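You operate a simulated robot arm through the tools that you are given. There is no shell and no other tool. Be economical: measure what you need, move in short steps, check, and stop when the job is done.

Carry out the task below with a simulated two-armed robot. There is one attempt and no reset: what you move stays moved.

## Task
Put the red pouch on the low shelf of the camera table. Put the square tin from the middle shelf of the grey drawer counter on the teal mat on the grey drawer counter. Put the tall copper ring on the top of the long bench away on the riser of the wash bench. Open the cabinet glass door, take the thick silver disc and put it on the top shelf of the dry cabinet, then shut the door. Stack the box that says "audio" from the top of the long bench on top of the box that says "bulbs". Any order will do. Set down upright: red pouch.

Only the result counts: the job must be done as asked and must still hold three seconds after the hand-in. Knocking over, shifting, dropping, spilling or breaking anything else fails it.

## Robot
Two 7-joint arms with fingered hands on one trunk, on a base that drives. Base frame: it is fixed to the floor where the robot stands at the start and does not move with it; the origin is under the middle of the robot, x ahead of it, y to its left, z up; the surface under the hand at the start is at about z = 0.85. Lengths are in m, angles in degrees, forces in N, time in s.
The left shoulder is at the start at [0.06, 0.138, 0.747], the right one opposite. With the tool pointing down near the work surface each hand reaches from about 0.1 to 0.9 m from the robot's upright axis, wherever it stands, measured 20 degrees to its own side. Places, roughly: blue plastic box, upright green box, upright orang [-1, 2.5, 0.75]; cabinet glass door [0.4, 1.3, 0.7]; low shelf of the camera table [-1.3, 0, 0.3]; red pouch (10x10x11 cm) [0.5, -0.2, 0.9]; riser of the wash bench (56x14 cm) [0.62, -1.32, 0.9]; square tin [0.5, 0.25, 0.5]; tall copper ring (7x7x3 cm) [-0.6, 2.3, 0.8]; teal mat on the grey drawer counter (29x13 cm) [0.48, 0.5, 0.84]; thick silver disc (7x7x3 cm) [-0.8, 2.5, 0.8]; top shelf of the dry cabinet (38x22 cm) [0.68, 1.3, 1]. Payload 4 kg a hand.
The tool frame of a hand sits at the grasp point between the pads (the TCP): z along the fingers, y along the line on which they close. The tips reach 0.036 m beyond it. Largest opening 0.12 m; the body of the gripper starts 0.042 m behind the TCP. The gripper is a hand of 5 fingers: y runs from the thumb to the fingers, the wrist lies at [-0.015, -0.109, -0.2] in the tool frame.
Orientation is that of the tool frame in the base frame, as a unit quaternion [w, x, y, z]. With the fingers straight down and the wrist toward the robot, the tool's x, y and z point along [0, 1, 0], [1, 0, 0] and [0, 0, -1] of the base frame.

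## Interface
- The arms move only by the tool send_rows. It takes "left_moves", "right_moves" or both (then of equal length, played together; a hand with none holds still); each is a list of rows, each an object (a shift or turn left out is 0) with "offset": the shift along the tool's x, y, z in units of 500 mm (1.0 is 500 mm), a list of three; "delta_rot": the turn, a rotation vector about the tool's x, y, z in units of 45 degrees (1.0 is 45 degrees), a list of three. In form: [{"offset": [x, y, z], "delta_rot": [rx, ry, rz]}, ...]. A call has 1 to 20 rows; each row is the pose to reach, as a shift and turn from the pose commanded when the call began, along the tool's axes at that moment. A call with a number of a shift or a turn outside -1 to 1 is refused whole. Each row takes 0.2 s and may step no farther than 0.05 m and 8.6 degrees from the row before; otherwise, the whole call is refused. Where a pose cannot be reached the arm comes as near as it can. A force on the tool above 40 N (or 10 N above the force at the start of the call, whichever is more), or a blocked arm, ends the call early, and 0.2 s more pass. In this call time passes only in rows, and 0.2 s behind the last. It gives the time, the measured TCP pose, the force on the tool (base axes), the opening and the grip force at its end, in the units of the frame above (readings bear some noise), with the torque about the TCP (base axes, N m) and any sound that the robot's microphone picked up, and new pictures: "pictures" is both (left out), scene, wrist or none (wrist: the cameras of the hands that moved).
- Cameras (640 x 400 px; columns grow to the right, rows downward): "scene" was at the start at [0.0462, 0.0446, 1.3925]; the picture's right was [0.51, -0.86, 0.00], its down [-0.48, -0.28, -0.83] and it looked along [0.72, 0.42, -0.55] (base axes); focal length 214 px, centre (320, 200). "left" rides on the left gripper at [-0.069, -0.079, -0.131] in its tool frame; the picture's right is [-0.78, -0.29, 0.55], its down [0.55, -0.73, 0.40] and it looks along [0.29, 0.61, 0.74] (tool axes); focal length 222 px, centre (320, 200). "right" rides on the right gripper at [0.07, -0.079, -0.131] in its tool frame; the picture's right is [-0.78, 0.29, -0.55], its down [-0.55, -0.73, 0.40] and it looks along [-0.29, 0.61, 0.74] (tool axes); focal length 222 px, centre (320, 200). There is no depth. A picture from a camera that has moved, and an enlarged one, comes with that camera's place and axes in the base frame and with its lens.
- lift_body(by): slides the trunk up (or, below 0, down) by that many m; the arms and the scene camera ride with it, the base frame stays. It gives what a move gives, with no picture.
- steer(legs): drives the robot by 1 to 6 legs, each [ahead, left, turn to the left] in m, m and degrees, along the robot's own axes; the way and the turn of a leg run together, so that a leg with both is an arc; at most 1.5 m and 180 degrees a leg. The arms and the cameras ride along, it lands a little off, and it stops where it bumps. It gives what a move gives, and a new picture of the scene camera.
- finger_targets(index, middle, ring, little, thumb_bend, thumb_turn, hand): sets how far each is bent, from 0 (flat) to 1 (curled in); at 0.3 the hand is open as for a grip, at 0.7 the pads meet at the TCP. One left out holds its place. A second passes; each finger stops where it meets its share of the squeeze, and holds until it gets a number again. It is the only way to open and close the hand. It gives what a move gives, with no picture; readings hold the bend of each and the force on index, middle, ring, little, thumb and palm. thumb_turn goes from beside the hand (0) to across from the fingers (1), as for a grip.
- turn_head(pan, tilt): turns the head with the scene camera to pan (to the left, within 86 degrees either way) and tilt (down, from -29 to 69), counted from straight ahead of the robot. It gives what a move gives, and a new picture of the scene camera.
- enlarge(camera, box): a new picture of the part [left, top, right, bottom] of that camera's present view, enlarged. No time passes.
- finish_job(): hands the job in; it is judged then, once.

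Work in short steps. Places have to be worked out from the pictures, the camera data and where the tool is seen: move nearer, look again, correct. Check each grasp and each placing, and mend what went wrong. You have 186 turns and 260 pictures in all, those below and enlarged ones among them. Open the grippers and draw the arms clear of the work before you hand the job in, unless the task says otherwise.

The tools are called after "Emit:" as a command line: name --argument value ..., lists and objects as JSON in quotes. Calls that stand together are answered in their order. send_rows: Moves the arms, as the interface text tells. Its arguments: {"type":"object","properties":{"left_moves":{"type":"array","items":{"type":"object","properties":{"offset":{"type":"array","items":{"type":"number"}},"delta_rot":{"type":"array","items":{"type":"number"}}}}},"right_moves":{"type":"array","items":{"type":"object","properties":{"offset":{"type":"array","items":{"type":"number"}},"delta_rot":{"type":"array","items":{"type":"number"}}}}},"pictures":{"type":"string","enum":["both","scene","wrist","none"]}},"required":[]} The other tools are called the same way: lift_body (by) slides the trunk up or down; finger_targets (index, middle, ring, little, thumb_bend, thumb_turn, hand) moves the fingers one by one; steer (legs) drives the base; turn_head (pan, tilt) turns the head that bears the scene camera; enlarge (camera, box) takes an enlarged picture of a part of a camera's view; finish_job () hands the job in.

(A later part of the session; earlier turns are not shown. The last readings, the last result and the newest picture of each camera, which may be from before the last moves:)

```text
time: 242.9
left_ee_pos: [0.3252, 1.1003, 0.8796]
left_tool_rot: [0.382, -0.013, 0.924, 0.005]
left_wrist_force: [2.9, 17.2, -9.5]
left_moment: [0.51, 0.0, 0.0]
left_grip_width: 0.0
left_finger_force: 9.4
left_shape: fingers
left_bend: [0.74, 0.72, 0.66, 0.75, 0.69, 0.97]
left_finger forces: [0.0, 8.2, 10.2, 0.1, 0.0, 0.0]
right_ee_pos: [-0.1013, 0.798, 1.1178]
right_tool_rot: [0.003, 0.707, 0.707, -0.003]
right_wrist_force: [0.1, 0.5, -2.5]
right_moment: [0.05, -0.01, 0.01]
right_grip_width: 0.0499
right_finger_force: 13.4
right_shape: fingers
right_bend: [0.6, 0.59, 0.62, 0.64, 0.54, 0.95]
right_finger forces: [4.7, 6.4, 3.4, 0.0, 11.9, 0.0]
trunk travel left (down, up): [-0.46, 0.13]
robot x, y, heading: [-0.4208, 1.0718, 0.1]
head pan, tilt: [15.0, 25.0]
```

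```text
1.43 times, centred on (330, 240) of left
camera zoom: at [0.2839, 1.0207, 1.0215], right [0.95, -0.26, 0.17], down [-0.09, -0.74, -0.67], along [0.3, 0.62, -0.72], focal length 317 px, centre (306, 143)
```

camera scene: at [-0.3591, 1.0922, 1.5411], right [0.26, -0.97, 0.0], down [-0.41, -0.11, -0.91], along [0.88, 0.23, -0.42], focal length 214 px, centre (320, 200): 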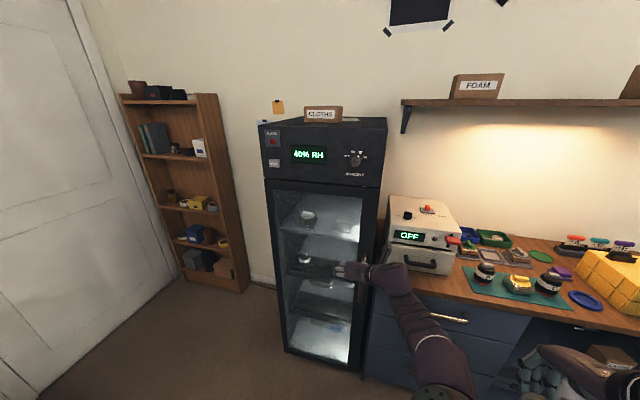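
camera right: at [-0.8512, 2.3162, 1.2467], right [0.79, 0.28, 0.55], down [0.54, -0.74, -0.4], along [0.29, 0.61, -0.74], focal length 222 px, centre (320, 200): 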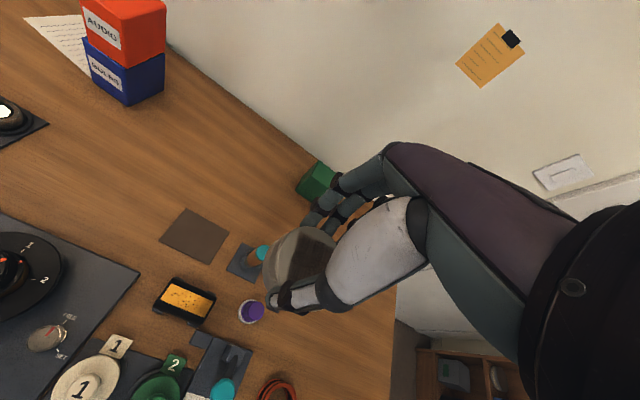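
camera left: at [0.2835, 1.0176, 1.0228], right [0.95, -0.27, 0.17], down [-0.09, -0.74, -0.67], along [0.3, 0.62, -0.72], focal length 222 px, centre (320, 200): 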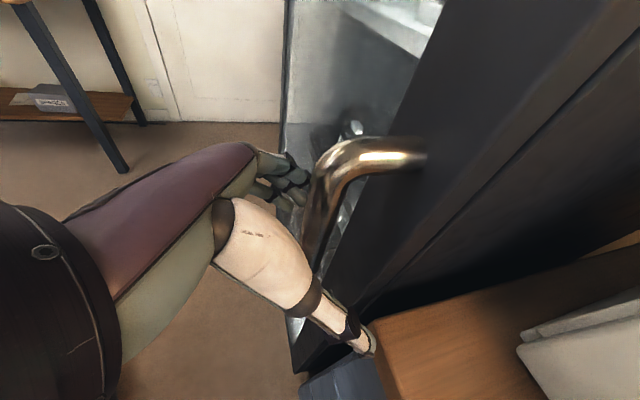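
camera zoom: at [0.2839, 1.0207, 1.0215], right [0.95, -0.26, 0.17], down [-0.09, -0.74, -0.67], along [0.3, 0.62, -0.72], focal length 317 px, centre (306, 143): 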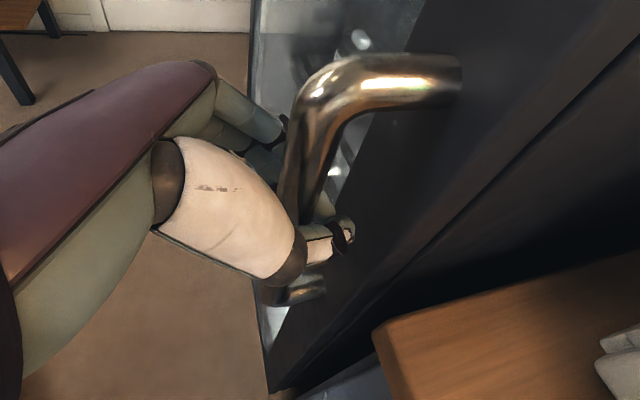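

Fingers are hooked around the bar. Pull gently along the first 10° of the door arc.

Emit:
send_rows --left_moves '[{"offset": [0.027, 0.008, -0.027], "delta_rot": [0.039, 0, 0.039]}, {"offset": [0.055, 0.017, -0.055], "delta_rot": [0.079, 0, 0.078]}, {"offset": [0.081, 0.028, -0.082], "delta_rot": [0.118, 0, 0.117]}, {"offset": [0.108, 0.04, -0.109], "delta_rot": [0.158, 0, 0.156]}]' --pictures "both"

```text
time: 243.9
left_ee_pos: [0.2501, 1.1179, 0.8795]
left_tool_rot: [0.382, 0.068, 0.921, -0.03]
left_wrist_force: [2.7, 13.3, -6.8]
left_moment: [0.44, -0.08, 0.0]
left_grip_width: 0.0
left_finger_force: 6.7
left_shape: fingers
left_bend: [0.74, 0.72, 0.66, 0.75, 0.69, 0.97]
left_finger forces: [0.0, 5.7, 8.6, 0.0, 0.0, 0.0]
right_ee_pos: [-0.1028, 0.7958, 1.1161]
right_tool_rot: [0.001, 0.706, 0.708, -0.001]
right_wrist_force: [-0.9, -0.4, -2.8]
right_moment: [0.06, -0.03, -0.02]
right_grip_width: 0.0501
right_finger_force: 12.7
right_shape: fingers
right_bend: [0.6, 0.59, 0.62, 0.64, 0.54, 0.95]
right_finger forces: [4.6, 6.5, 3.4, 0.0, 11.8, 0.0]
trunk travel left (down, up): [-0.46, 0.13]
robot x, y, heading: [-0.4155, 1.0747, 0.1]
head pan, tilt: [15.0, 25.0]
camera scene: at [-0.3592, 1.0936, 1.541], right [0.26, -0.97, 0.0], down [-0.41, -0.11, -0.91], along [0.88, 0.23, -0.42], focal length 214 px, centre (320, 200)
camera left: at [0.1948, 1.0457, 1.0217], right [0.89, -0.43, 0.17], down [-0.22, -0.71, -0.67], along [0.41, 0.56, -0.72], focal length 222 px, centre (320, 200)
```

scene: 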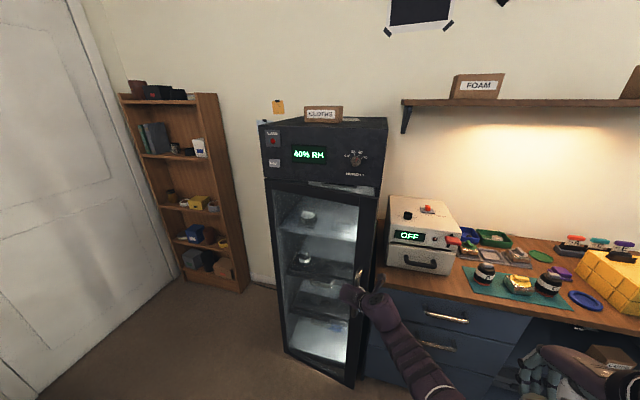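
left: 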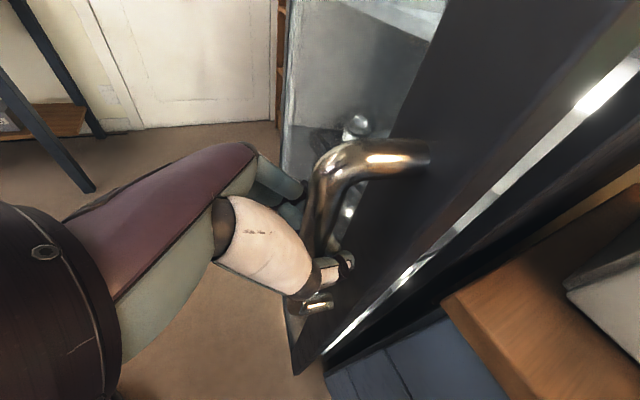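

The door opens. Continue 20° more along the arc (same tool-frame motion).

Emit:
send_rows --left_moves '[{"offset": [0.055, 0.017, -0.055], "delta_rot": [0.079, 0, 0.078]}, {"offset": [0.108, 0.04, -0.109], "delta_rot": [0.158, 0, 0.156]}, {"offset": [0.16, 0.07, -0.16], "delta_rot": [0.236, 0, 0.235]}, {"offset": [0.211, 0.105, -0.211], "delta_rot": [0.315, 0, 0.313]}]' --pictures "scene"

```text
time: 244.9
left_ee_pos: [0.105, 1.1932, 0.8831]
left_tool_rot: [0.371, 0.228, 0.895, -0.096]
left_wrist_force: [8.4, 11.7, -9.8]
left_moment: [0.38, -0.25, -0.02]
left_grip_width: 0.0002
left_finger_force: 8.0
left_shape: fingers
left_bend: [0.74, 0.72, 0.66, 0.75, 0.69, 0.97]
left_finger forces: [0.0, 6.6, 9.4, 0.0, 0.0, 0.1]
right_ee_pos: [-0.1039, 0.7986, 1.1157]
right_tool_rot: [0.002, 0.706, 0.708, -0.002]
right_wrist_force: [0.0, 0.7, -3.3]
right_moment: [-0.01, -0.03, -0.01]
right_grip_width: 0.0497
right_finger_force: 12.6
right_shape: fingers
right_bend: [0.6, 0.59, 0.62, 0.64, 0.54, 0.95]
right_finger forces: [4.5, 6.4, 3.4, 0.0, 11.9, 0.0]
trunk travel left (down, up): [-0.46, 0.13]
robot x, y, heading: [-0.4206, 1.0682, 0.2]
head pan, tilt: [15.0, 25.0]
camera scene: at [-0.3589, 1.0947, 1.541], right [0.26, -0.97, 0.0], down [-0.41, -0.11, -0.91], along [0.88, 0.23, -0.42], focal length 214 px, centre (320, 200)
```

scene: 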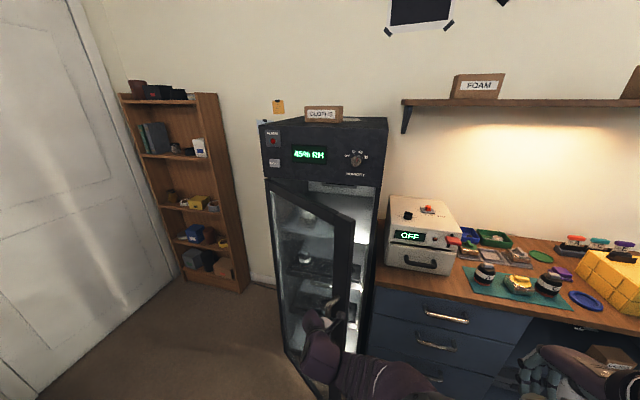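

Door at ~30°. Try 20° more.

Emit:
send_rows --left_moves '[{"offset": [0.055, 0.017, -0.055], "delta_rot": [0.079, 0, 0.078]}, {"offset": [0.108, 0.04, -0.109], "delta_rot": [0.158, 0, 0.156]}, {"offset": [0.16, 0.07, -0.16], "delta_rot": [0.236, 0, 0.235]}, {"offset": [0.211, 0.105, -0.211], "delta_rot": [0.315, 0, 0.313]}]' --pictures "scene"

```text
time: 245.9
left_ee_pos: [0.0707, 1.2244, 0.882]
left_tool_rot: [0.366, 0.276, 0.881, -0.116]
left_wrist_force: [9.3, 10.0, -5.3]
left_moment: [0.31, -0.27, 0.03]
left_grip_width: 0.0001
left_finger_force: 8.3
left_shape: fingers
left_bend: [0.74, 0.72, 0.72, 0.75, 0.69, 0.97]
left_finger forces: [0.1, 6.3, 10.1, 0.0, 0.0, 0.1]
left hand out of reach, approached as far as the arm can: row 2, 3, 4
right_ee_pos: [-0.1027, 0.7963, 1.1167]
right_tool_rot: [0.002, 0.706, 0.708, -0.003]
right_wrist_force: [0.2, 0.5, -2.4]
right_moment: [-0.02, -0.03, -0.03]
right_grip_width: 0.0499
right_finger_force: 13.2
right_shape: fingers
right_bend: [0.6, 0.59, 0.62, 0.64, 0.54, 0.95]
right_finger forces: [4.6, 6.4, 3.5, 0.1, 11.8, 0.0]
trunk travel left (down, up): [-0.46, 0.13]
robot x, y, heading: [-0.4205, 1.0707, 0.2]
head pan, tilt: [15.0, 25.0]
camera scene: at [-0.3585, 1.0931, 1.541], right [0.26, -0.97, 0.0], down [-0.41, -0.11, -0.91], along [0.87, 0.23, -0.42], focal length 214 px, centre (320, 200)
```

scene: 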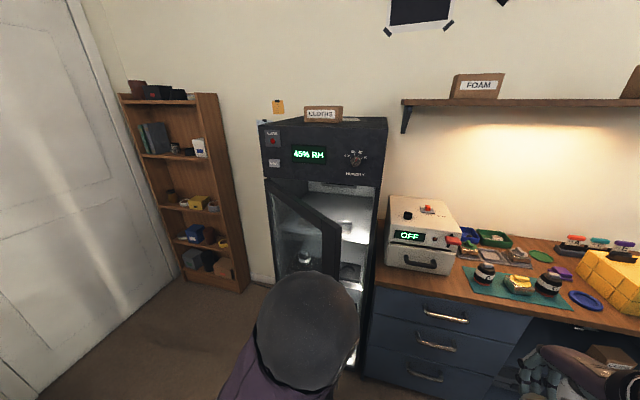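

Reached the arm's limit at ~37°. I release the handle, back the hand off, and will push the door from its inner side.

Emit:
finger_targets --hand "left" --index 0.3 --middle 0.3 --ring 0.3 --little 0.3 --thumb_bend 0.3

Emit:
send_rows --left_moves '[{"offset": [0, 0, -0.08]}, {"offset": [0, 0, -0.16]}, {"offset": [0, 0, -0.22]}]' --pictures "both"

```text
time: 246.9
left_ee_pos: [0.07, 1.2246, 0.8823]
left_tool_rot: [0.367, 0.276, 0.881, -0.115]
left_wrist_force: [0.2, 0.7, -0.4]
left_moment: [0.0, -0.05, -0.03]
left_grip_width: 0.1188
left_finger_force: 0.0
left_shape: fingers
left_bend: [0.3, 0.3, 0.3, 0.3, 0.3, 0.97]
left_finger forces: [0.1, 0.1, 0.0, 0.0, 0.1, 0.0]
right_ee_pos: [-0.1031, 0.7956, 1.116]
right_tool_rot: [0.002, 0.706, 0.708, -0.002]
right_wrist_force: [0.9, -0.2, -3.4]
right_moment: [0.03, -0.03, 0.02]
right_grip_width: 0.0499
right_finger_force: 13.1
right_shape: fingers
right_bend: [0.6, 0.59, 0.62, 0.64, 0.54, 0.95]
right_finger forces: [4.6, 6.4, 3.3, 0.1, 11.9, 0.1]
trunk travel left (down, up): [-0.46, 0.13]
robot x, y, heading: [-0.4181, 1.069, 0.1]
head pan, tilt: [15.0, 25.0]
```

```text
time: 247.8
left_ee_pos: [0.0604, 1.2426, 0.9113]
left_tool_rot: [0.362, 0.272, 0.885, -0.112]
left_wrist_force: [0.6, -0.1, 0.8]
left_moment: [0.01, -0.01, 0.03]
left_grip_width: 0.1192
left_finger_force: 0.0
left_shape: fingers
left_bend: [0.3, 0.3, 0.3, 0.3, 0.3, 0.97]
left_finger forces: [0.0, 0.1, 0.1, 0.0, 0.0, 0.0]
left hand out of reach, approached as far as the arm can: row 1, 2, 3
right_ee_pos: [-0.104, 0.7937, 1.1155]
right_tool_rot: [0.002, 0.706, 0.708, -0.001]
right_wrist_force: [0.4, 0.7, -2.9]
right_moment: [0.04, -0.05, 0.01]
right_grip_width: 0.0497
right_finger_force: 12.8
right_shape: fingers
right_bend: [0.6, 0.59, 0.62, 0.64, 0.54, 0.95]
right_finger forces: [4.5, 6.3, 3.4, 0.1, 11.9, 0.1]
trunk travel left (down, up): [-0.46, 0.13]
robot x, y, heading: [-0.4181, 1.0685, 0.2]
head pan, tilt: [15.0, 25.0]
camera scene: at [-0.3595, 1.0906, 1.5411], right [0.26, -0.97, 0.0], down [-0.41, -0.11, -0.91], along [0.88, 0.24, -0.42], focal length 214 px, centre (320, 200)
camera left: at [-0.0186, 1.202, 1.0525], right [0.62, -0.77, 0.16], down [-0.51, -0.55, -0.67], along [0.6, 0.33, -0.73], focal length 222 px, centre (320, 200)
```

scene: 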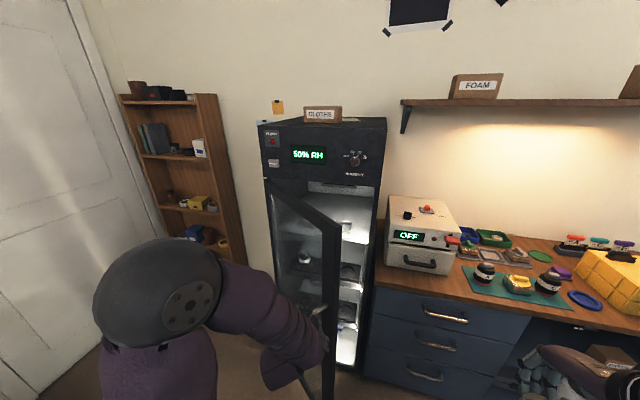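
left: 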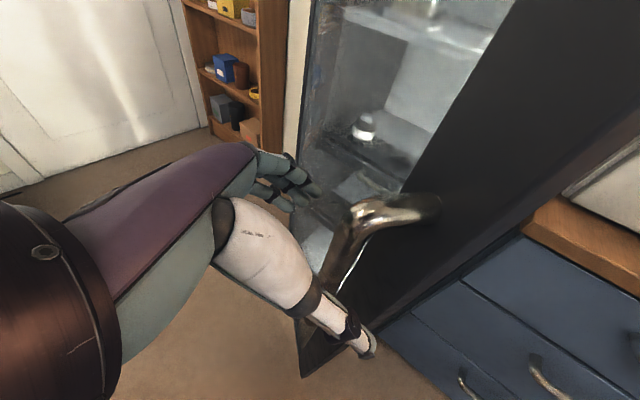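

Backing is cramped; I raise the hand vertically off the handle instead.

Emit:
send_rows --left_moves '[{"offset": [-0.06, 0, -0.06]}, {"offset": [-0.12, 0, -0.12]}, {"offset": [-0.18, 0, -0.18]}, {"offset": [-0.24, 0, -0.24]}, {"offset": [-0.3, 0, -0.3]}]' --pictures "both"

```text
time: 248.9
left_ee_pos: [0.0576, 1.2404, 1.1192]
left_tool_rot: [0.366, 0.277, 0.88, -0.116]
left_wrist_force: [-0.5, -0.1, 0.1]
left_moment: [-0.01, -0.02, -0.02]
left_grip_width: 0.119
left_finger_force: 0.0
left_shape: fingers
left_bend: [0.3, 0.3, 0.3, 0.3, 0.3, 0.97]
left_finger forces: [0.1, 0.1, 0.1, 0.0, 0.1, 0.0]
right_ee_pos: [-0.1032, 0.7954, 1.1153]
right_tool_rot: [0.002, 0.706, 0.708, -0.002]
right_wrist_force: [0.0, 0.0, -2.5]
right_moment: [0.02, -0.04, 0.01]
right_grip_width: 0.0498
right_finger_force: 13.4
right_shape: fingers
right_bend: [0.6, 0.59, 0.62, 0.64, 0.54, 0.95]
right_finger forces: [4.5, 6.4, 3.4, 0.0, 11.9, 0.0]
trunk travel left (down, up): [-0.46, 0.13]
robot x, y, heading: [-0.4154, 1.0685, -0.2]
head pan, tilt: [15.0, 25.0]
camera scene: at [-0.3603, 1.0923, 1.5411], right [0.26, -0.97, 0.0], down [-0.41, -0.11, -0.91], along [0.88, 0.23, -0.42], focal length 214 px, centre (320, 200)
camera left: at [-0.0224, 1.2013, 1.2608], right [0.61, -0.78, 0.17], down [-0.51, -0.54, -0.67], along [0.61, 0.32, -0.72], focal length 222 px, centre (320, 200)
```

scene: 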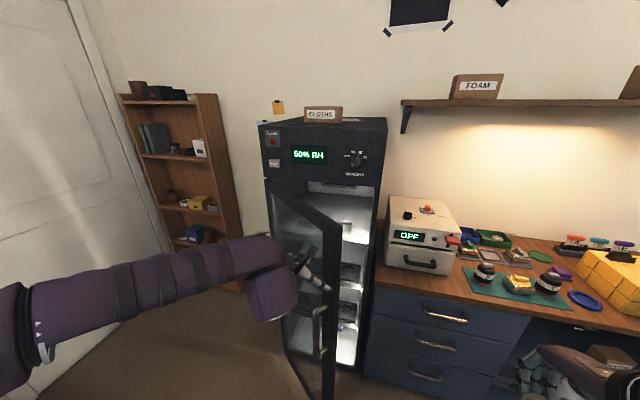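
left: 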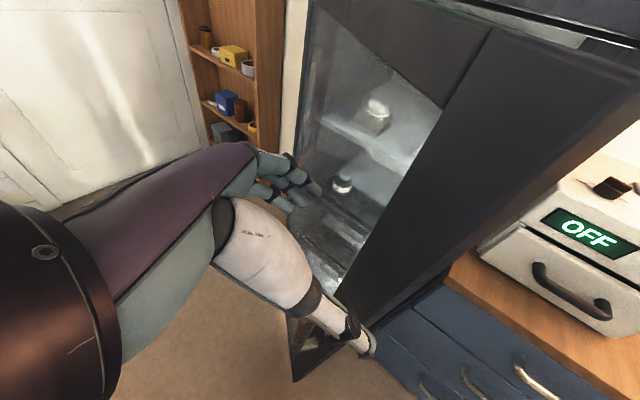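

Hand is free above the handle. I swing it around the door's free edge to the inner side (to about (0.23,1.05)).

Emit:
send_rows --left_moves '[{"offset": [0.016, -0.065, -0.016]}, {"offset": [0.031, -0.129, -0.031]}, {"offset": [-0.005, -0.203, 0.006]}, {"offset": [-0.042, -0.277, 0.042]}, {"offset": [-0.078, -0.35, 0.079]}, {"offset": [-0.114, -0.424, 0.115]}, {"offset": [-0.161, -0.363, 0.162]}, {"offset": [-0.208, -0.301, 0.21]}, {"offset": [-0.255, -0.24, 0.257]}, {"offset": [-0.302, -0.178, 0.305]}, {"offset": [-0.349, -0.117, 0.352]}]' --pictures "both"

```text
time: 251.3
left_ee_pos: [0.2283, 1.0494, 1.1201]
left_tool_rot: [0.365, 0.276, 0.881, -0.116]
left_wrist_force: [0.3, 0.1, -0.9]
left_moment: [0.01, 0.05, -0.01]
left_grip_width: 0.1188
left_finger_force: 0.0
left_shape: fingers
left_bend: [0.3, 0.3, 0.3, 0.3, 0.3, 0.97]
left_finger forces: [0.0, 0.0, 0.0, 0.0, 0.1, 0.0]
right_ee_pos: [-0.1028, 0.7957, 1.1158]
right_tool_rot: [0.001, 0.706, 0.708, -0.002]
right_wrist_force: [-0.3, -0.4, -2.7]
right_moment: [0.02, -0.01, -0.01]
right_grip_width: 0.0495
right_finger_force: 12.6
right_shape: fingers
right_bend: [0.6, 0.59, 0.62, 0.64, 0.54, 0.95]
right_finger forces: [4.5, 6.4, 3.3, 0.0, 11.8, 0.1]
trunk travel left (down, up): [-0.46, 0.13]
robot x, y, heading: [-0.4185, 1.0675, 0.2]
head pan, tilt: [15.0, 25.0]
camera scene: at [-0.359, 1.0923, 1.5411], right [0.26, -0.97, 0.0], down [-0.41, -0.11, -0.91], along [0.88, 0.23, -0.42], focal length 214 px, centre (320, 200)
camera left: at [0.1475, 1.0101, 1.2625], right [0.61, -0.78, 0.17], down [-0.51, -0.54, -0.67], along [0.61, 0.32, -0.72], focal length 222 px, centre (320, 200)
```

scene: 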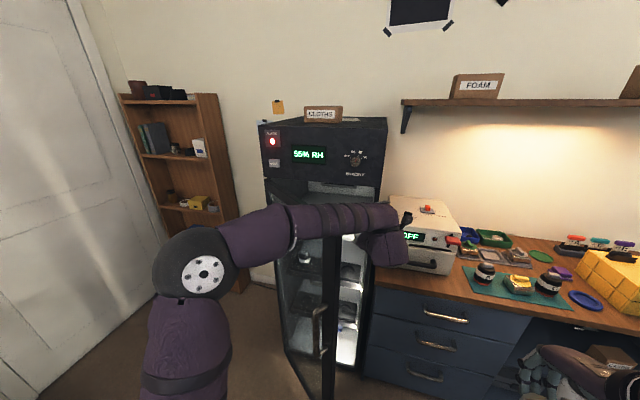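
left: 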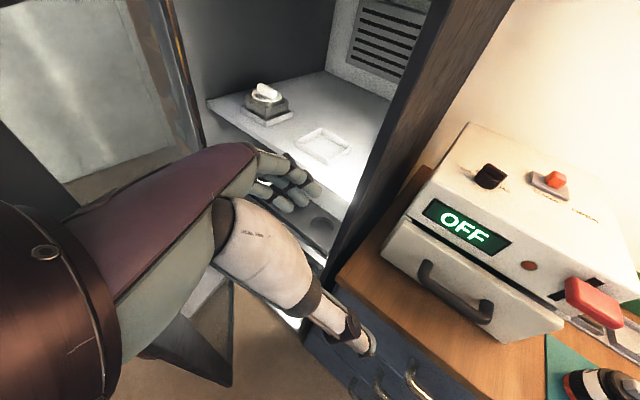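

Hand is on the inner side. Sweep left to push the door further open.

Emit:
send_rows --left_moves '[{"offset": [0.04, 0.065, -0.04]}, {"offset": [0.08, 0.131, -0.08]}, {"offset": [0.118, 0.196, -0.12]}, {"offset": [0.158, 0.262, -0.16]}, {"offset": [0.197, 0.327, -0.199]}, {"offset": [0.237, 0.393, -0.239]}, {"offset": [0.276, 0.458, -0.279]}]' --pictures "scene"

```text
time: 252.9
left_ee_pos: [0.1969, 1.3563, 1.1261]
left_tool_rot: [0.367, 0.275, 0.881, -0.115]
left_wrist_force: [0.2, -1.2, 0.4]
left_moment: [-0.02, -0.02, -0.04]
left_grip_width: 0.1196
left_finger_force: 0.1
left_shape: fingers
left_bend: [0.3, 0.3, 0.3, 0.3, 0.3, 0.97]
left_finger forces: [0.0, 0.0, 0.1, 0.0, 0.1, 0.1]
right_ee_pos: [-0.1034, 0.7992, 1.1167]
right_tool_rot: [0.002, 0.706, 0.708, -0.003]
right_wrist_force: [-0.7, 1.2, -2.5]
right_moment: [-0.01, -0.01, 0.01]
right_grip_width: 0.0493
right_finger_force: 14.1
right_shape: fingers
right_bend: [0.6, 0.59, 0.62, 0.64, 0.54, 0.95]
right_finger forces: [4.7, 6.5, 3.5, 0.0, 12.4, 0.0]
trunk travel left (down, up): [-0.46, 0.13]
robot x, y, heading: [-0.4192, 1.0732, -0.0]
head pan, tilt: [15.0, 25.0]
camera scene: at [-0.3594, 1.0968, 1.5411], right [0.26, -0.97, 0.0], down [-0.41, -0.11, -0.91], along [0.87, 0.24, -0.42], focal length 214 px, centre (320, 200)
```

scene: 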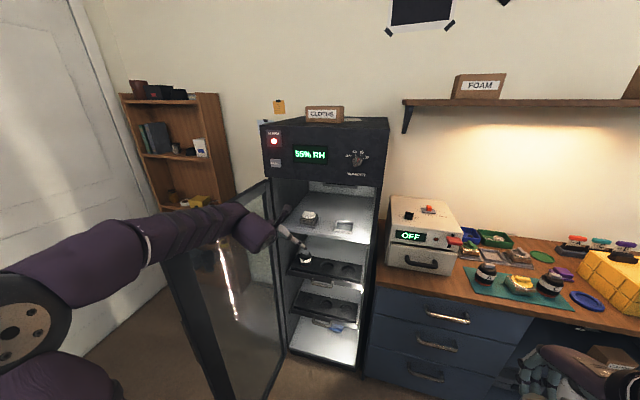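

Door is wide open (~80°). Zoom in on the top shelf to choose the place.

Emit:
enlarge --camera "scene" --box '[260, 160, 400, 270]'

```text
3.64 times, centred on (330, 215) of scene
camera zoom: at [-0.3594, 1.0968, 1.5411], right [0.26, -0.97, 0.0], down [-0.41, -0.11, -0.91], along [0.87, 0.24, -0.42], focal length 780 px, centre (284, 146)
```

zoom: 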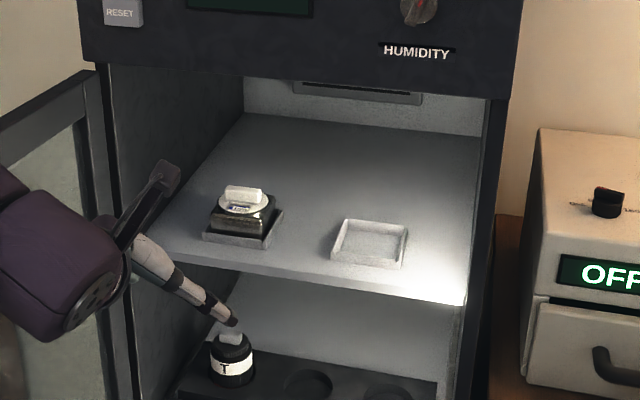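

Free space on the shelf is behind the two small trays: x≈0.57–0.85, y 1.1–1.5; header underside ≈1.26. I push the door a bit wider to make room for the left elbow.

Emit:
send_rows --left_moves '[{"offset": [0.046, 0.037, -0.046]}, {"offset": [0.092, 0.075, -0.092]}, {"offset": [0.137, 0.112, -0.139]}, {"offset": [0.183, 0.15, -0.185]}, {"offset": [0.229, 0.187, -0.231]}]' --pictures "scene"

```text
time: 254.2
left_ee_pos: [0.1135, 1.5163, 1.1224]
left_tool_rot: [0.367, 0.276, 0.881, -0.116]
left_wrist_force: [0.7, 0.4, 0.4]
left_moment: [0.02, 0.0, 0.0]
left_grip_width: 0.1194
left_finger_force: 0.0
left_shape: fingers
left_bend: [0.3, 0.3, 0.3, 0.3, 0.3, 0.97]
left_finger forces: [0.0, 0.0, 0.1, 0.0, 0.1, 0.0]
right_ee_pos: [-0.1036, 0.7969, 1.1166]
right_tool_rot: [0.002, 0.707, 0.707, -0.002]
right_wrist_force: [-0.7, 0.1, -2.9]
right_moment: [0.04, -0.03, -0.01]
right_grip_width: 0.0497
right_finger_force: 13.8
right_shape: fingers
right_bend: [0.6, 0.59, 0.62, 0.64, 0.54, 0.95]
right_finger forces: [4.7, 6.5, 3.5, 0.1, 12.2, 0.0]
trunk travel left (down, up): [-0.46, 0.13]
robot x, y, heading: [-0.4153, 1.0701, 0.2]
head pan, tilt: [15.0, 25.0]
camera scene: at [-0.3602, 1.0929, 1.5411], right [0.26, -0.97, 0.0], down [-0.41, -0.11, -0.91], along [0.88, 0.23, -0.42], focal length 214 px, centre (320, 200)
```

scene: 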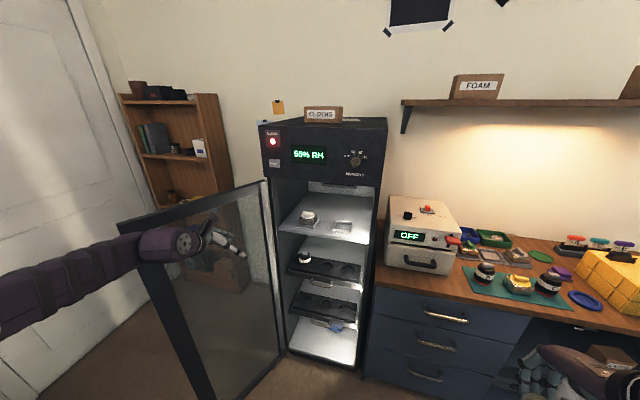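

Door is ~105° open. Retract the left hand toward the robot.

Emit:
send_rows --left_moves '[{"offset": [0.03, -0.06, -0.05]}, {"offset": [0.058, -0.12, -0.1]}, {"offset": [0.087, -0.18, -0.15]}, {"offset": [0.116, -0.24, -0.2]}, {"offset": [0.146, -0.3, -0.248]}, {"offset": [0.175, -0.36, -0.297]}, {"offset": [0.204, -0.418, -0.346]}]' --pictures "scene"

```text
time: 255.8
left_ee_pos: [-0.1629, 1.4626, 1.1759]
left_tool_rot: [0.366, 0.275, 0.881, -0.116]
left_wrist_force: [-0.3, -0.6, -0.1]
left_moment: [0.02, 0.02, -0.01]
left_grip_width: 0.1194
left_finger_force: 0.1
left_shape: fingers
left_bend: [0.3, 0.3, 0.3, 0.3, 0.3, 0.97]
left_finger forces: [0.1, 0.0, 0.1, 0.0, 0.0, 0.0]
right_ee_pos: [-0.1043, 0.7957, 1.1165]
right_tool_rot: [0.002, 0.706, 0.708, -0.002]
right_wrist_force: [-1.3, 0.1, -2.5]
right_moment: [0.01, -0.04, 0.01]
right_grip_width: 0.0494
right_finger_force: 13.5
right_shape: fingers
right_bend: [0.6, 0.59, 0.62, 0.64, 0.54, 0.95]
right_finger forces: [4.5, 6.5, 3.5, 0.0, 12.2, 0.0]
trunk travel left (down, up): [-0.46, 0.13]
robot x, y, heading: [-0.4181, 1.0682, 0.1]
head pan, tilt: [15.0, 25.0]
camera scene: at [-0.3606, 1.0923, 1.5412], right [0.26, -0.97, 0.0], down [-0.41, -0.11, -0.91], along [0.88, 0.23, -0.42], focal length 214 px, centre (320, 200)
```

scene: 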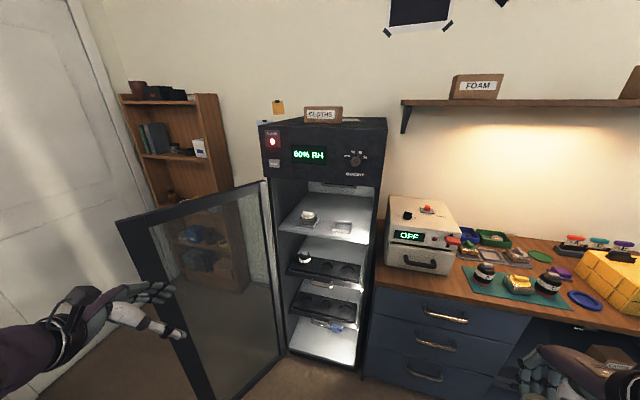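

Now pitch the right hand 35° (fingers forward-up) and drive ahead 0.28 m.

Emit:
send_rows --right_moves '[{"delta_rot": [-0.156, 0, 0]}, {"delta_rot": [-0.311, 0, 0]}, {"delta_rot": [-0.467, 0, 0]}, {"delta_rot": [-0.622, 0, 0]}, {"delta_rot": [-0.778, 0, 0]}]' --pictures "none"

Emit:
steer --legs '[[0.28, 0, 0]]'

```text
time: 256.9
left_ee_pos: [-0.1615, 1.4613, 1.1758]
left_tool_rot: [0.366, 0.276, 0.881, -0.115]
left_wrist_force: [-0.2, 0.1, 0.2]
left_moment: [-0.01, 0.01, -0.01]
left_grip_width: 0.1195
left_finger_force: 0.1
left_shape: fingers
left_bend: [0.3, 0.3, 0.3, 0.3, 0.3, 0.97]
left_finger forces: [0.0, 0.0, 0.0, 0.0, 0.0, 0.0]
right_ee_pos: [-0.1027, 0.7988, 1.117]
right_tool_rot: [0.194, 0.679, 0.681, 0.191]
right_wrist_force: [-0.2, 0.0, -1.6]
right_moment: [0.04, 0.05, -0.02]
right_grip_width: 0.0495
right_finger_force: 12.8
right_shape: fingers
right_bend: [0.6, 0.59, 0.62, 0.64, 0.54, 0.95]
right_finger forces: [4.2, 6.1, 3.2, 0.0, 12.5, 0.0]
right hand out of reach, approached as far as the arm can: row 5
trunk travel left (down, up): [-0.46, 0.13]
robot x, y, heading: [-0.4208, 1.0726, -0.1]
head pan, tilt: [15.0, 25.0]
```

```text
time: 258.9
left_ee_pos: [0.1216, 1.4662, 1.1744]
left_tool_rot: [0.366, 0.272, 0.882, -0.114]
left_wrist_force: [0.6, -0.2, -0.3]
left_moment: [0.01, 0.01, 0.01]
left_grip_width: 0.1192
left_finger_force: 0.2
left_shape: fingers
left_bend: [0.3, 0.3, 0.3, 0.3, 0.3, 0.97]
left_finger forces: [0.0, 0.1, 0.0, 0.0, 0.0, 0.0]
right_ee_pos: [0.1844, 0.802, 1.1154]
right_tool_rot: [0.193, 0.677, 0.684, 0.192]
right_wrist_force: [0.2, 0.2, -1.6]
right_moment: [0.03, 0.03, -0.05]
right_grip_width: 0.049
right_finger_force: 13.9
right_shape: fingers
right_bend: [0.6, 0.59, 0.62, 0.64, 0.54, 0.95]
right_finger forces: [4.1, 6.0, 3.3, 0.0, 12.7, 0.1]
trunk travel left (down, up): [-0.46, 0.13]
robot x, y, heading: [-0.1335, 1.072, 0.5]
head pan, tilt: [15.0, 25.0]
camera scene: at [-0.0735, 1.0938, 1.5411], right [0.27, -0.96, 0.0], down [-0.41, -0.11, -0.91], along [0.87, 0.24, -0.42], focal length 214 px, centre (320, 200)
```

scene: 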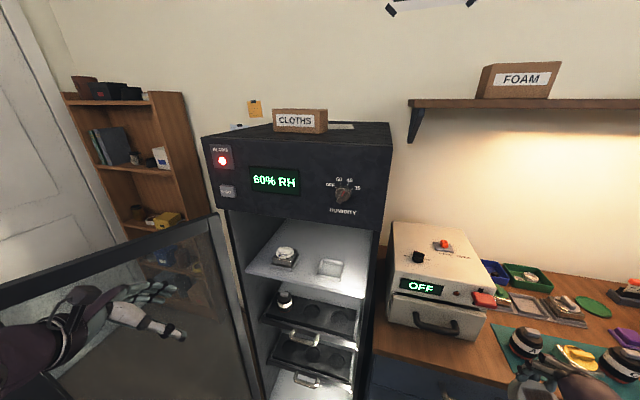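

Shelf height confirmed (z≈1.00). Move the right hand across to in front of the opening at (0.27,1.24,1.10).

Emit:
send_rows --right_moves '[{"offset": [0.088, 0.014, 0.012]}, {"offset": [0.176, 0.028, 0.024]}, {"offset": [0.264, 0.042, 0.036]}, {"offset": [0.352, 0.056, 0.048]}, {"offset": [0.44, 0.07, 0.06]}, {"offset": [0.528, 0.084, 0.07]}, {"offset": [0.616, 0.098, 0.082]}, {"offset": [0.704, 0.112, 0.094]}, {"offset": [0.79, 0.126, 0.105]}, {"offset": [0.874, 0.138, 0.116]}]' --pictures "both"

```text
time: 261.1
left_ee_pos: [0.1218, 1.4681, 1.1741]
left_tool_rot: [0.368, 0.274, 0.881, -0.115]
left_wrist_force: [1.0, 0.1, -0.3]
left_moment: [-0.01, -0.02, -0.01]
left_grip_width: 0.1193
left_finger_force: 0.0
left_shape: fingers
left_bend: [0.3, 0.3, 0.3, 0.3, 0.3, 0.97]
left_finger forces: [0.1, 0.0, 0.1, 0.0, 0.0, 0.0]
right_ee_pos: [0.2691, 1.242, 1.0989]
right_tool_rot: [0.192, 0.677, 0.684, 0.191]
right_wrist_force: [-0.7, 0.8, -1.7]
right_moment: [0.02, 0.03, -0.01]
right_grip_width: 0.049
right_finger_force: 12.7
right_shape: fingers
right_bend: [0.6, 0.59, 0.62, 0.64, 0.54, 0.95]
right_finger forces: [4.2, 5.8, 3.2, 0.0, 11.8, 0.1]
right hand out of reach, approached as far as the arm can: row 1, 2, 3
trunk travel left (down, up): [-0.46, 0.13]
robot x, y, heading: [-0.1358, 1.07, 0.4]
head pan, tilt: [15.0, 25.0]
camera scene: at [-0.074, 1.0951, 1.5411], right [0.27, -0.96, 0.0], down [-0.41, -0.11, -0.91], along [0.87, 0.24, -0.42], focal length 214 px, centre (320, 200)
camera right: at [0.1333, 1.3119, 1.1689], right [-0.03, -0.78, 0.62], down [-0.42, -0.56, -0.72], along [0.91, -0.28, -0.31], focal length 222 px, centre (320, 200)
```

scene: 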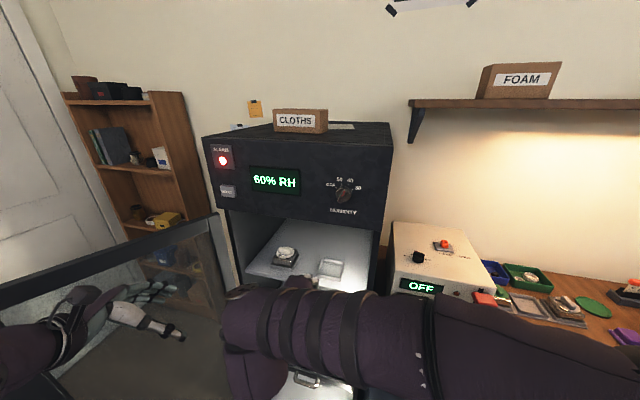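
right: 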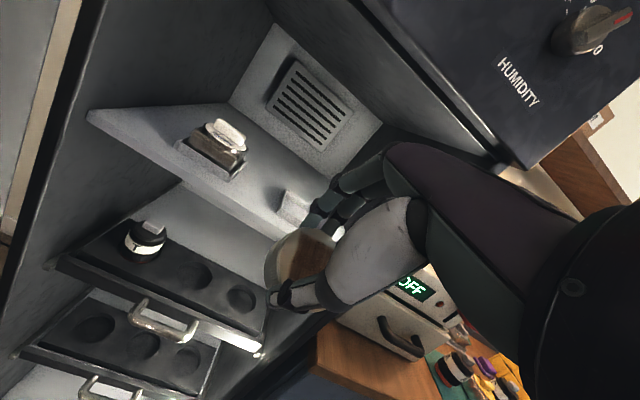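

The hand is in front of the opening. I increase the pitch slightly and advance halfway in at TCP z≈1.085.

Emit:
send_rows --right_moves '[{"offset": [0.002, 0.05, 0.05], "delta_rot": [-0.09, 0, 0]}, {"offset": [0.004, 0.115, 0.093], "delta_rot": [-0.18, 0, 0]}, {"offset": [0.006, 0.18, 0.137], "delta_rot": [-0.18, 0, 0]}, {"offset": [0.007, 0.245, 0.18], "delta_rot": [-0.18, 0, 0]}, {"offset": [0.008, 0.309, 0.223], "delta_rot": [-0.18, 0, 0]}]' --pictures "both"

```text
time: 262.3
left_ee_pos: [0.1224, 1.4658, 1.1735]
left_tool_rot: [0.367, 0.274, 0.881, -0.115]
left_wrist_force: [0.0, -0.5, 0.7]
left_moment: [-0.02, 0.05, -0.01]
left_grip_width: 0.1192
left_finger_force: 0.1
left_shape: fingers
left_bend: [0.3, 0.3, 0.3, 0.3, 0.3, 0.97]
left_finger forces: [0.0, 0.0, 0.0, 0.1, 0.0, 0.0]
right_ee_pos: [0.4618, 1.2442, 1.087]
right_tool_rot: [0.24, 0.661, 0.67, 0.238]
right_wrist_force: [0.1, 0.0, -2.8]
right_moment: [0.01, 0.04, -0.02]
right_grip_width: 0.049
right_finger_force: 12.4
right_shape: fingers
right_bend: [0.6, 0.59, 0.62, 0.64, 0.54, 0.95]
right_finger forces: [4.0, 5.7, 3.2, 0.0, 12.0, 0.0]
trunk travel left (down, up): [-0.46, 0.13]
robot x, y, heading: [-0.1363, 1.0729, 0.5]
head pan, tilt: [15.0, 25.0]
camera scene: at [-0.0735, 1.0942, 1.5411], right [0.27, -0.96, 0.0], down [-0.41, -0.11, -0.91], along [0.87, 0.24, -0.42], focal length 214 px, centre (320, 200)
camera right: at [0.3158, 1.3141, 1.1361], right [-0.12, -0.78, 0.61], down [-0.31, -0.56, -0.77], along [0.94, -0.28, -0.18], focal length 222 px, centre (320, 200)
```

scene: 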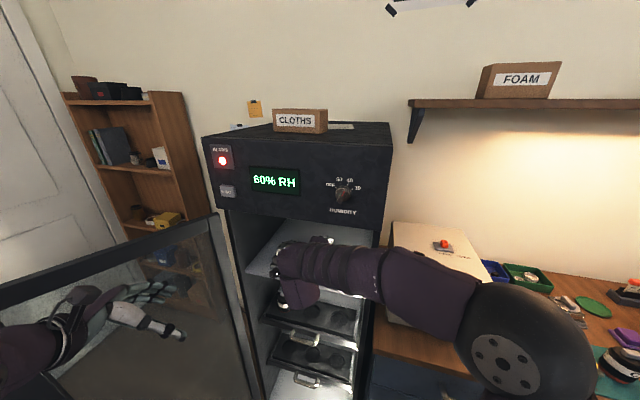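
right: 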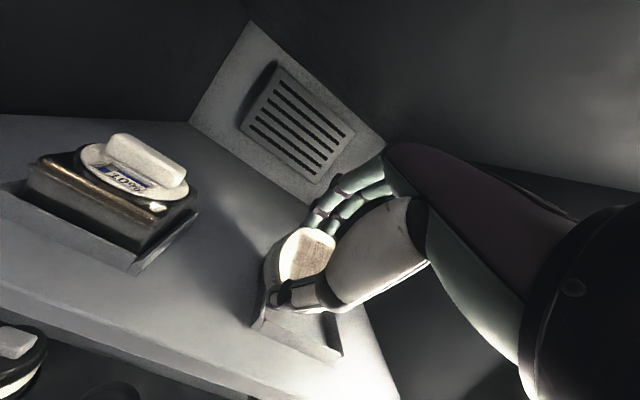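

The right forearm would hit the cabinet's right frame edge going deeper. I pull back out, ease the left hand in, and shift the base left 0.13 m for a straighter entry.

Emit:
send_rows --right_moves '[{"offset": [0, -0.065, -0.054]}, {"offset": [0, -0.131, -0.108]}, {"offset": [0, -0.196, -0.162]}, {"offset": [0, -0.262, -0.216]}]' --left_moves '[{"offset": [0.014, -0.05, -0.014]}, {"offset": [0.028, -0.1, -0.028]}, {"offset": [0.042, -0.15, -0.042]}, {"offset": [0.056, -0.19, -0.056]}]' --pictures "none"

Emit:
steer --legs '[[0, 0.13, 0]]'

```text
time: 263.3
left_ee_pos: [0.0373, 1.4083, 1.1735]
left_tool_rot: [0.368, 0.275, 0.881, -0.114]
left_wrist_force: [0.5, -0.6, 0.8]
left_moment: [0.0, -0.01, 0.01]
left_grip_width: 0.1193
left_finger_force: 0.1
left_shape: fingers
left_bend: [0.3, 0.3, 0.3, 0.3, 0.3, 0.97]
left_finger forces: [0.1, 0.0, 0.1, 0.1, 0.1, 0.1]
right_ee_pos: [0.2911, 1.2377, 1.0873]
right_tool_rot: [0.239, 0.662, 0.668, 0.24]
right_wrist_force: [-1.5, -0.7, -2.0]
right_moment: [0.07, 0.06, 0.03]
right_grip_width: 0.0488
right_finger_force: 12.4
right_shape: fingers
right_bend: [0.6, 0.59, 0.62, 0.64, 0.54, 0.95]
right_finger forces: [4.2, 5.8, 3.2, 0.1, 12.1, 0.0]
trunk travel left (down, up): [-0.46, 0.13]
robot x, y, heading: [-0.1343, 1.0716, 0.4]
head pan, tilt: [15.0, 25.0]
```

```text
time: 264.6
left_ee_pos: [0.0375, 1.5404, 1.1715]
left_tool_rot: [0.367, 0.273, 0.882, -0.115]
left_wrist_force: [0.5, -0.2, -0.7]
left_moment: [-0.05, -0.04, -0.04]
left_grip_width: 0.1194
left_finger_force: 0.0
left_shape: fingers
left_bend: [0.3, 0.3, 0.3, 0.3, 0.3, 0.97]
left_finger forces: [0.0, 0.0, 0.0, 0.1, 0.0, 0.1]
right_ee_pos: [0.2901, 1.3709, 1.0874]
right_tool_rot: [0.241, 0.662, 0.668, 0.238]
right_wrist_force: [-1.0, 0.2, -2.7]
right_moment: [0.0, 0.02, -0.02]
right_grip_width: 0.0486
right_finger_force: 12.5
right_shape: fingers
right_bend: [0.6, 0.59, 0.62, 0.64, 0.54, 0.95]
right_finger forces: [4.1, 5.7, 3.2, 0.1, 12.2, 0.0]
trunk travel left (down, up): [-0.46, 0.13]
robot x, y, heading: [-0.1346, 1.198, 0.4]
head pan, tilt: [15.0, 25.0]
camera scene: at [-0.0751, 1.2252, 1.5411], right [0.26, -0.96, 0.0], down [-0.41, -0.11, -0.91], along [0.87, 0.24, -0.42], focal length 214 px, centre (320, 200)
```

scene: 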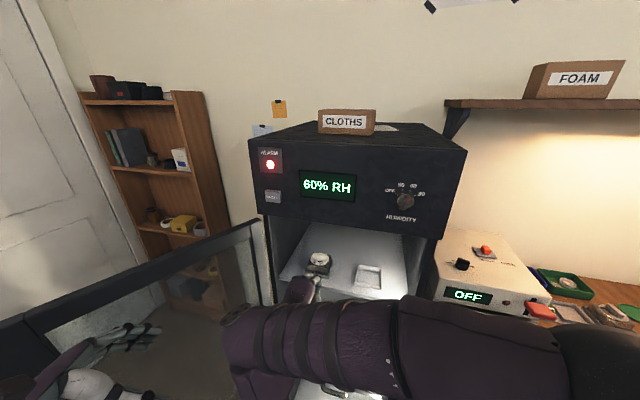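

Now move right to y≈1.24 and advance in to x≈0.53.

Emit:
send_rows --right_moves '[{"offset": [-0.09, 0, 0]}, {"offset": [-0.18, 0, 0]}, {"offset": [-0.262, 0, 0]}, {"offset": [-0.262, 0.069, 0.057]}, {"offset": [-0.262, 0.139, 0.115]}, {"offset": [-0.262, 0.208, 0.172]}, {"offset": [-0.262, 0.278, 0.229]}, {"offset": [-0.262, 0.37, 0.305]}]' --pictures "both"

```text
refused: row 8 steps farther than a row can; nothing moved
```

Resend with smaller last steps.

Emit:
send_rows --right_moves '[{"offset": [-0.09, 0, 0]}, {"offset": [-0.18, 0, 0]}, {"offset": [-0.262, 0, 0]}, {"offset": [-0.262, 0.069, 0.057]}, {"offset": [-0.262, 0.139, 0.115]}, {"offset": [-0.262, 0.208, 0.172]}, {"offset": [-0.262, 0.278, 0.229]}, {"offset": [-0.262, 0.34, 0.28]}, {"offset": [-0.262, 0.37, 0.305]}]' --pictures "both"

```text
time: 266.6
left_ee_pos: [0.0365, 1.5392, 1.1728]
left_tool_rot: [0.366, 0.273, 0.882, -0.115]
left_wrist_force: [-0.2, 0.3, -0.3]
left_moment: [-0.03, 0.01, -0.04]
left_grip_width: 0.1192
left_finger_force: 0.1
left_shape: fingers
left_bend: [0.3, 0.3, 0.3, 0.3, 0.3, 0.97]
left_finger forces: [0.0, 0.0, 0.0, 0.1, 0.0, 0.0]
right_ee_pos: [0.5322, 1.2419, 1.0903]
right_tool_rot: [0.241, 0.662, 0.668, 0.238]
right_wrist_force: [1.2, -0.2, -2.3]
right_moment: [0.03, 0.04, 0.0]
right_grip_width: 0.0487
right_finger_force: 12.5
right_shape: fingers
right_bend: [0.6, 0.59, 0.62, 0.64, 0.54, 0.95]
right_finger forces: [4.0, 5.7, 3.3, 0.0, 12.1, 0.1]
trunk travel left (down, up): [-0.46, 0.13]
robot x, y, heading: [-0.1348, 1.1963, 0.3]
head pan, tilt: [15.0, 25.0]
camera scene: at [-0.0746, 1.2237, 1.5411], right [0.26, -0.96, 0.0], down [-0.41, -0.11, -0.91], along [0.87, 0.24, -0.42], focal length 214 px, centre (320, 200)
camera right: at [0.3874, 1.3121, 1.1398], right [-0.12, -0.78, 0.61], down [-0.31, -0.56, -0.77], along [0.94, -0.28, -0.18], focal length 222 px, centre (320, 200)
```

scene: 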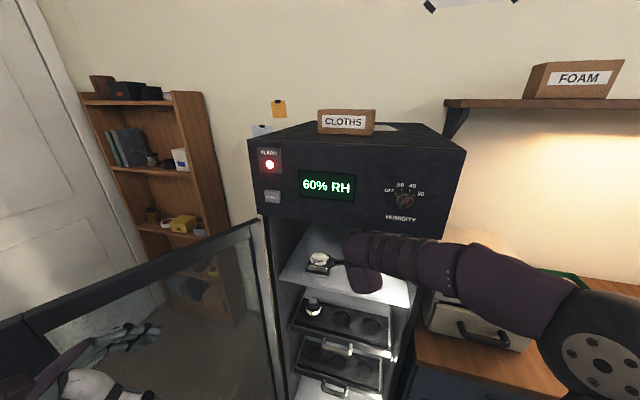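
right: 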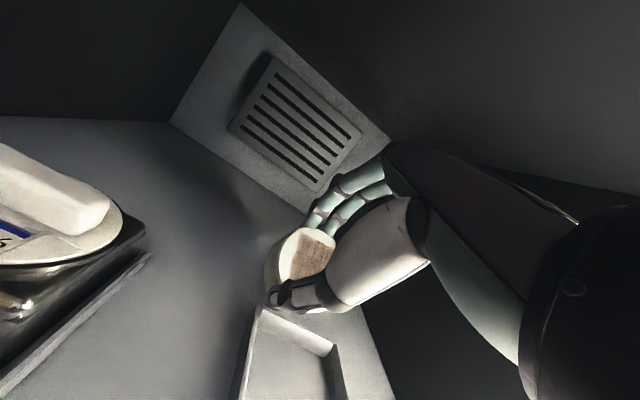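

Clear so far. Advance 12 cm more, drifting 25 mm left to keep the forearm off the frame.

Emit:
send_rows --right_moves '[{"offset": [0.01, 0.062, 0.051]}, {"offset": [0.03, 0.123, 0.102]}, {"offset": [0.05, 0.185, 0.153]}]' --pictures "both"

```text
time: 267.6
left_ee_pos: [-0.0329, 1.5388, 1.1592]
left_tool_rot: [0.383, 0.233, 0.885, -0.128]
left_wrist_force: [-2.4, -2.0, -0.5]
left_moment: [0.06, -0.12, 0.14]
left_grip_width: 0.1193
left_finger_force: 0.0
left_shape: fingers
left_bend: [0.3, 0.3, 0.3, 0.3, 0.3, 0.97]
left_finger forces: [0.0, 0.1, 0.0, 0.1, 0.0, 0.0]
right_ee_pos: [0.5737, 1.3043, 1.026]
right_tool_rot: [0.173, 0.634, 0.719, 0.228]
right_wrist_force: [-15.0, -12.3, 58.0]
right_moment: [0.27, -0.48, 0.06]
right_grip_width: 0.0066
right_finger_force: 39.5
right_shape: fingers
right_bend: [0.64, 0.6, 0.59, 0.63, 0.75, 0.92]
right_finger forces: [0.1, 4.4, 7.6, 11.8, 54.9, 0.1]
trunk travel left (down, up): [-0.46, 0.13]
robot x, y, heading: [-0.1514, 1.2265, 3.7]
head pan, tilt: [15.0, 25.0]
stopped in row 3 (right hand): the arm was blocked; the commanded pose is now the measured one
camera scene: at [-0.2734, 1.2326, 1.5593], right [0.32, -0.95, 0.03], down [-0.29, -0.12, -0.95], along [0.9, 0.29, -0.32], focal length 214 px, centre (320, 200)
camera right: at [0.4278, 1.3529, 1.0957], right [0.06, -0.81, 0.58], down [-0.32, -0.57, -0.76], along [0.94, -0.15, -0.29], focal length 222 px, centre (320, 200)
```

scene: 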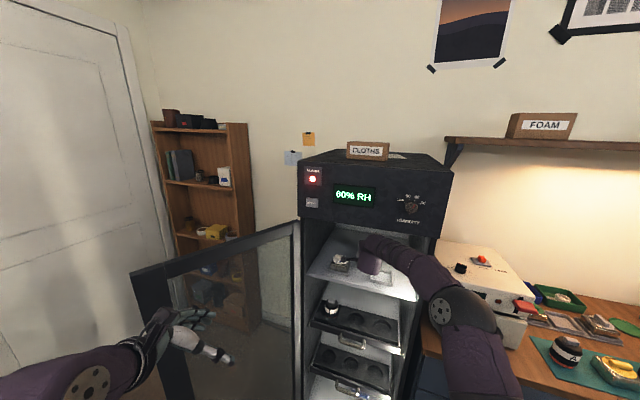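
right: 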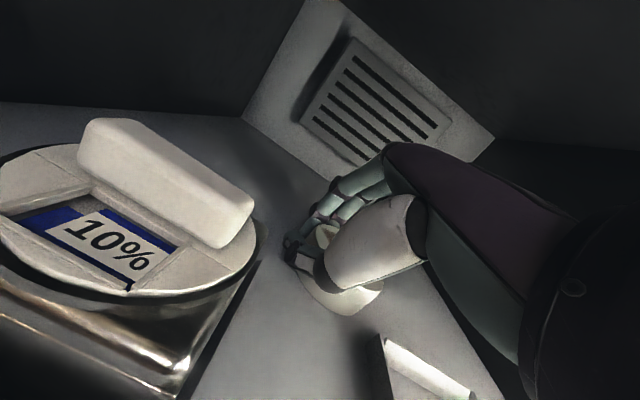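

A sudden arm reconfiguration happened. I check the current state before moving.

Emit:
enlarge --camera "scene" --box '[290, 210, 530, 380]'

Emit:
enlarge --camera "right" --box '[220, 160, 500, 400]'

```text
2.35 times, centred on (410, 295) of scene
camera zoom: at [-0.2734, 1.2326, 1.5593], right [0.32, -0.95, 0.03], down [-0.29, -0.12, -0.95], along [0.9, 0.29, -0.32], focal length 505 px, centre (108, -24)
```

zoom: 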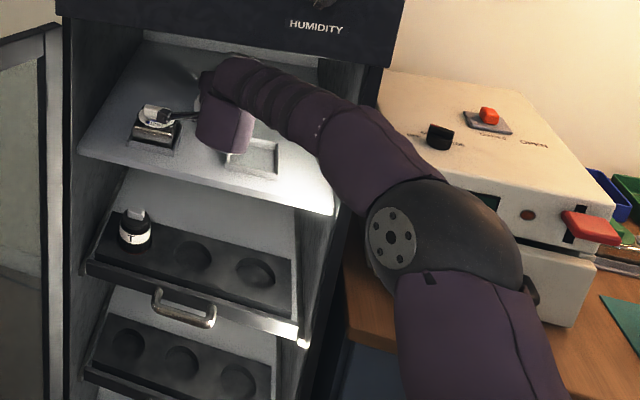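

```text
1.67 times, centred on (360, 280) of right
camera zoom: at [0.4278, 1.3529, 1.0957], right [0.06, -0.81, 0.58], down [-0.32, -0.57, -0.76], along [0.94, -0.15, -0.29], focal length 370 px, centre (253, 67)
```

zoom: 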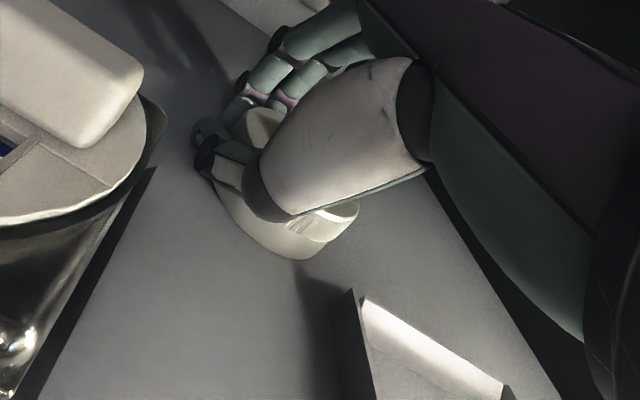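

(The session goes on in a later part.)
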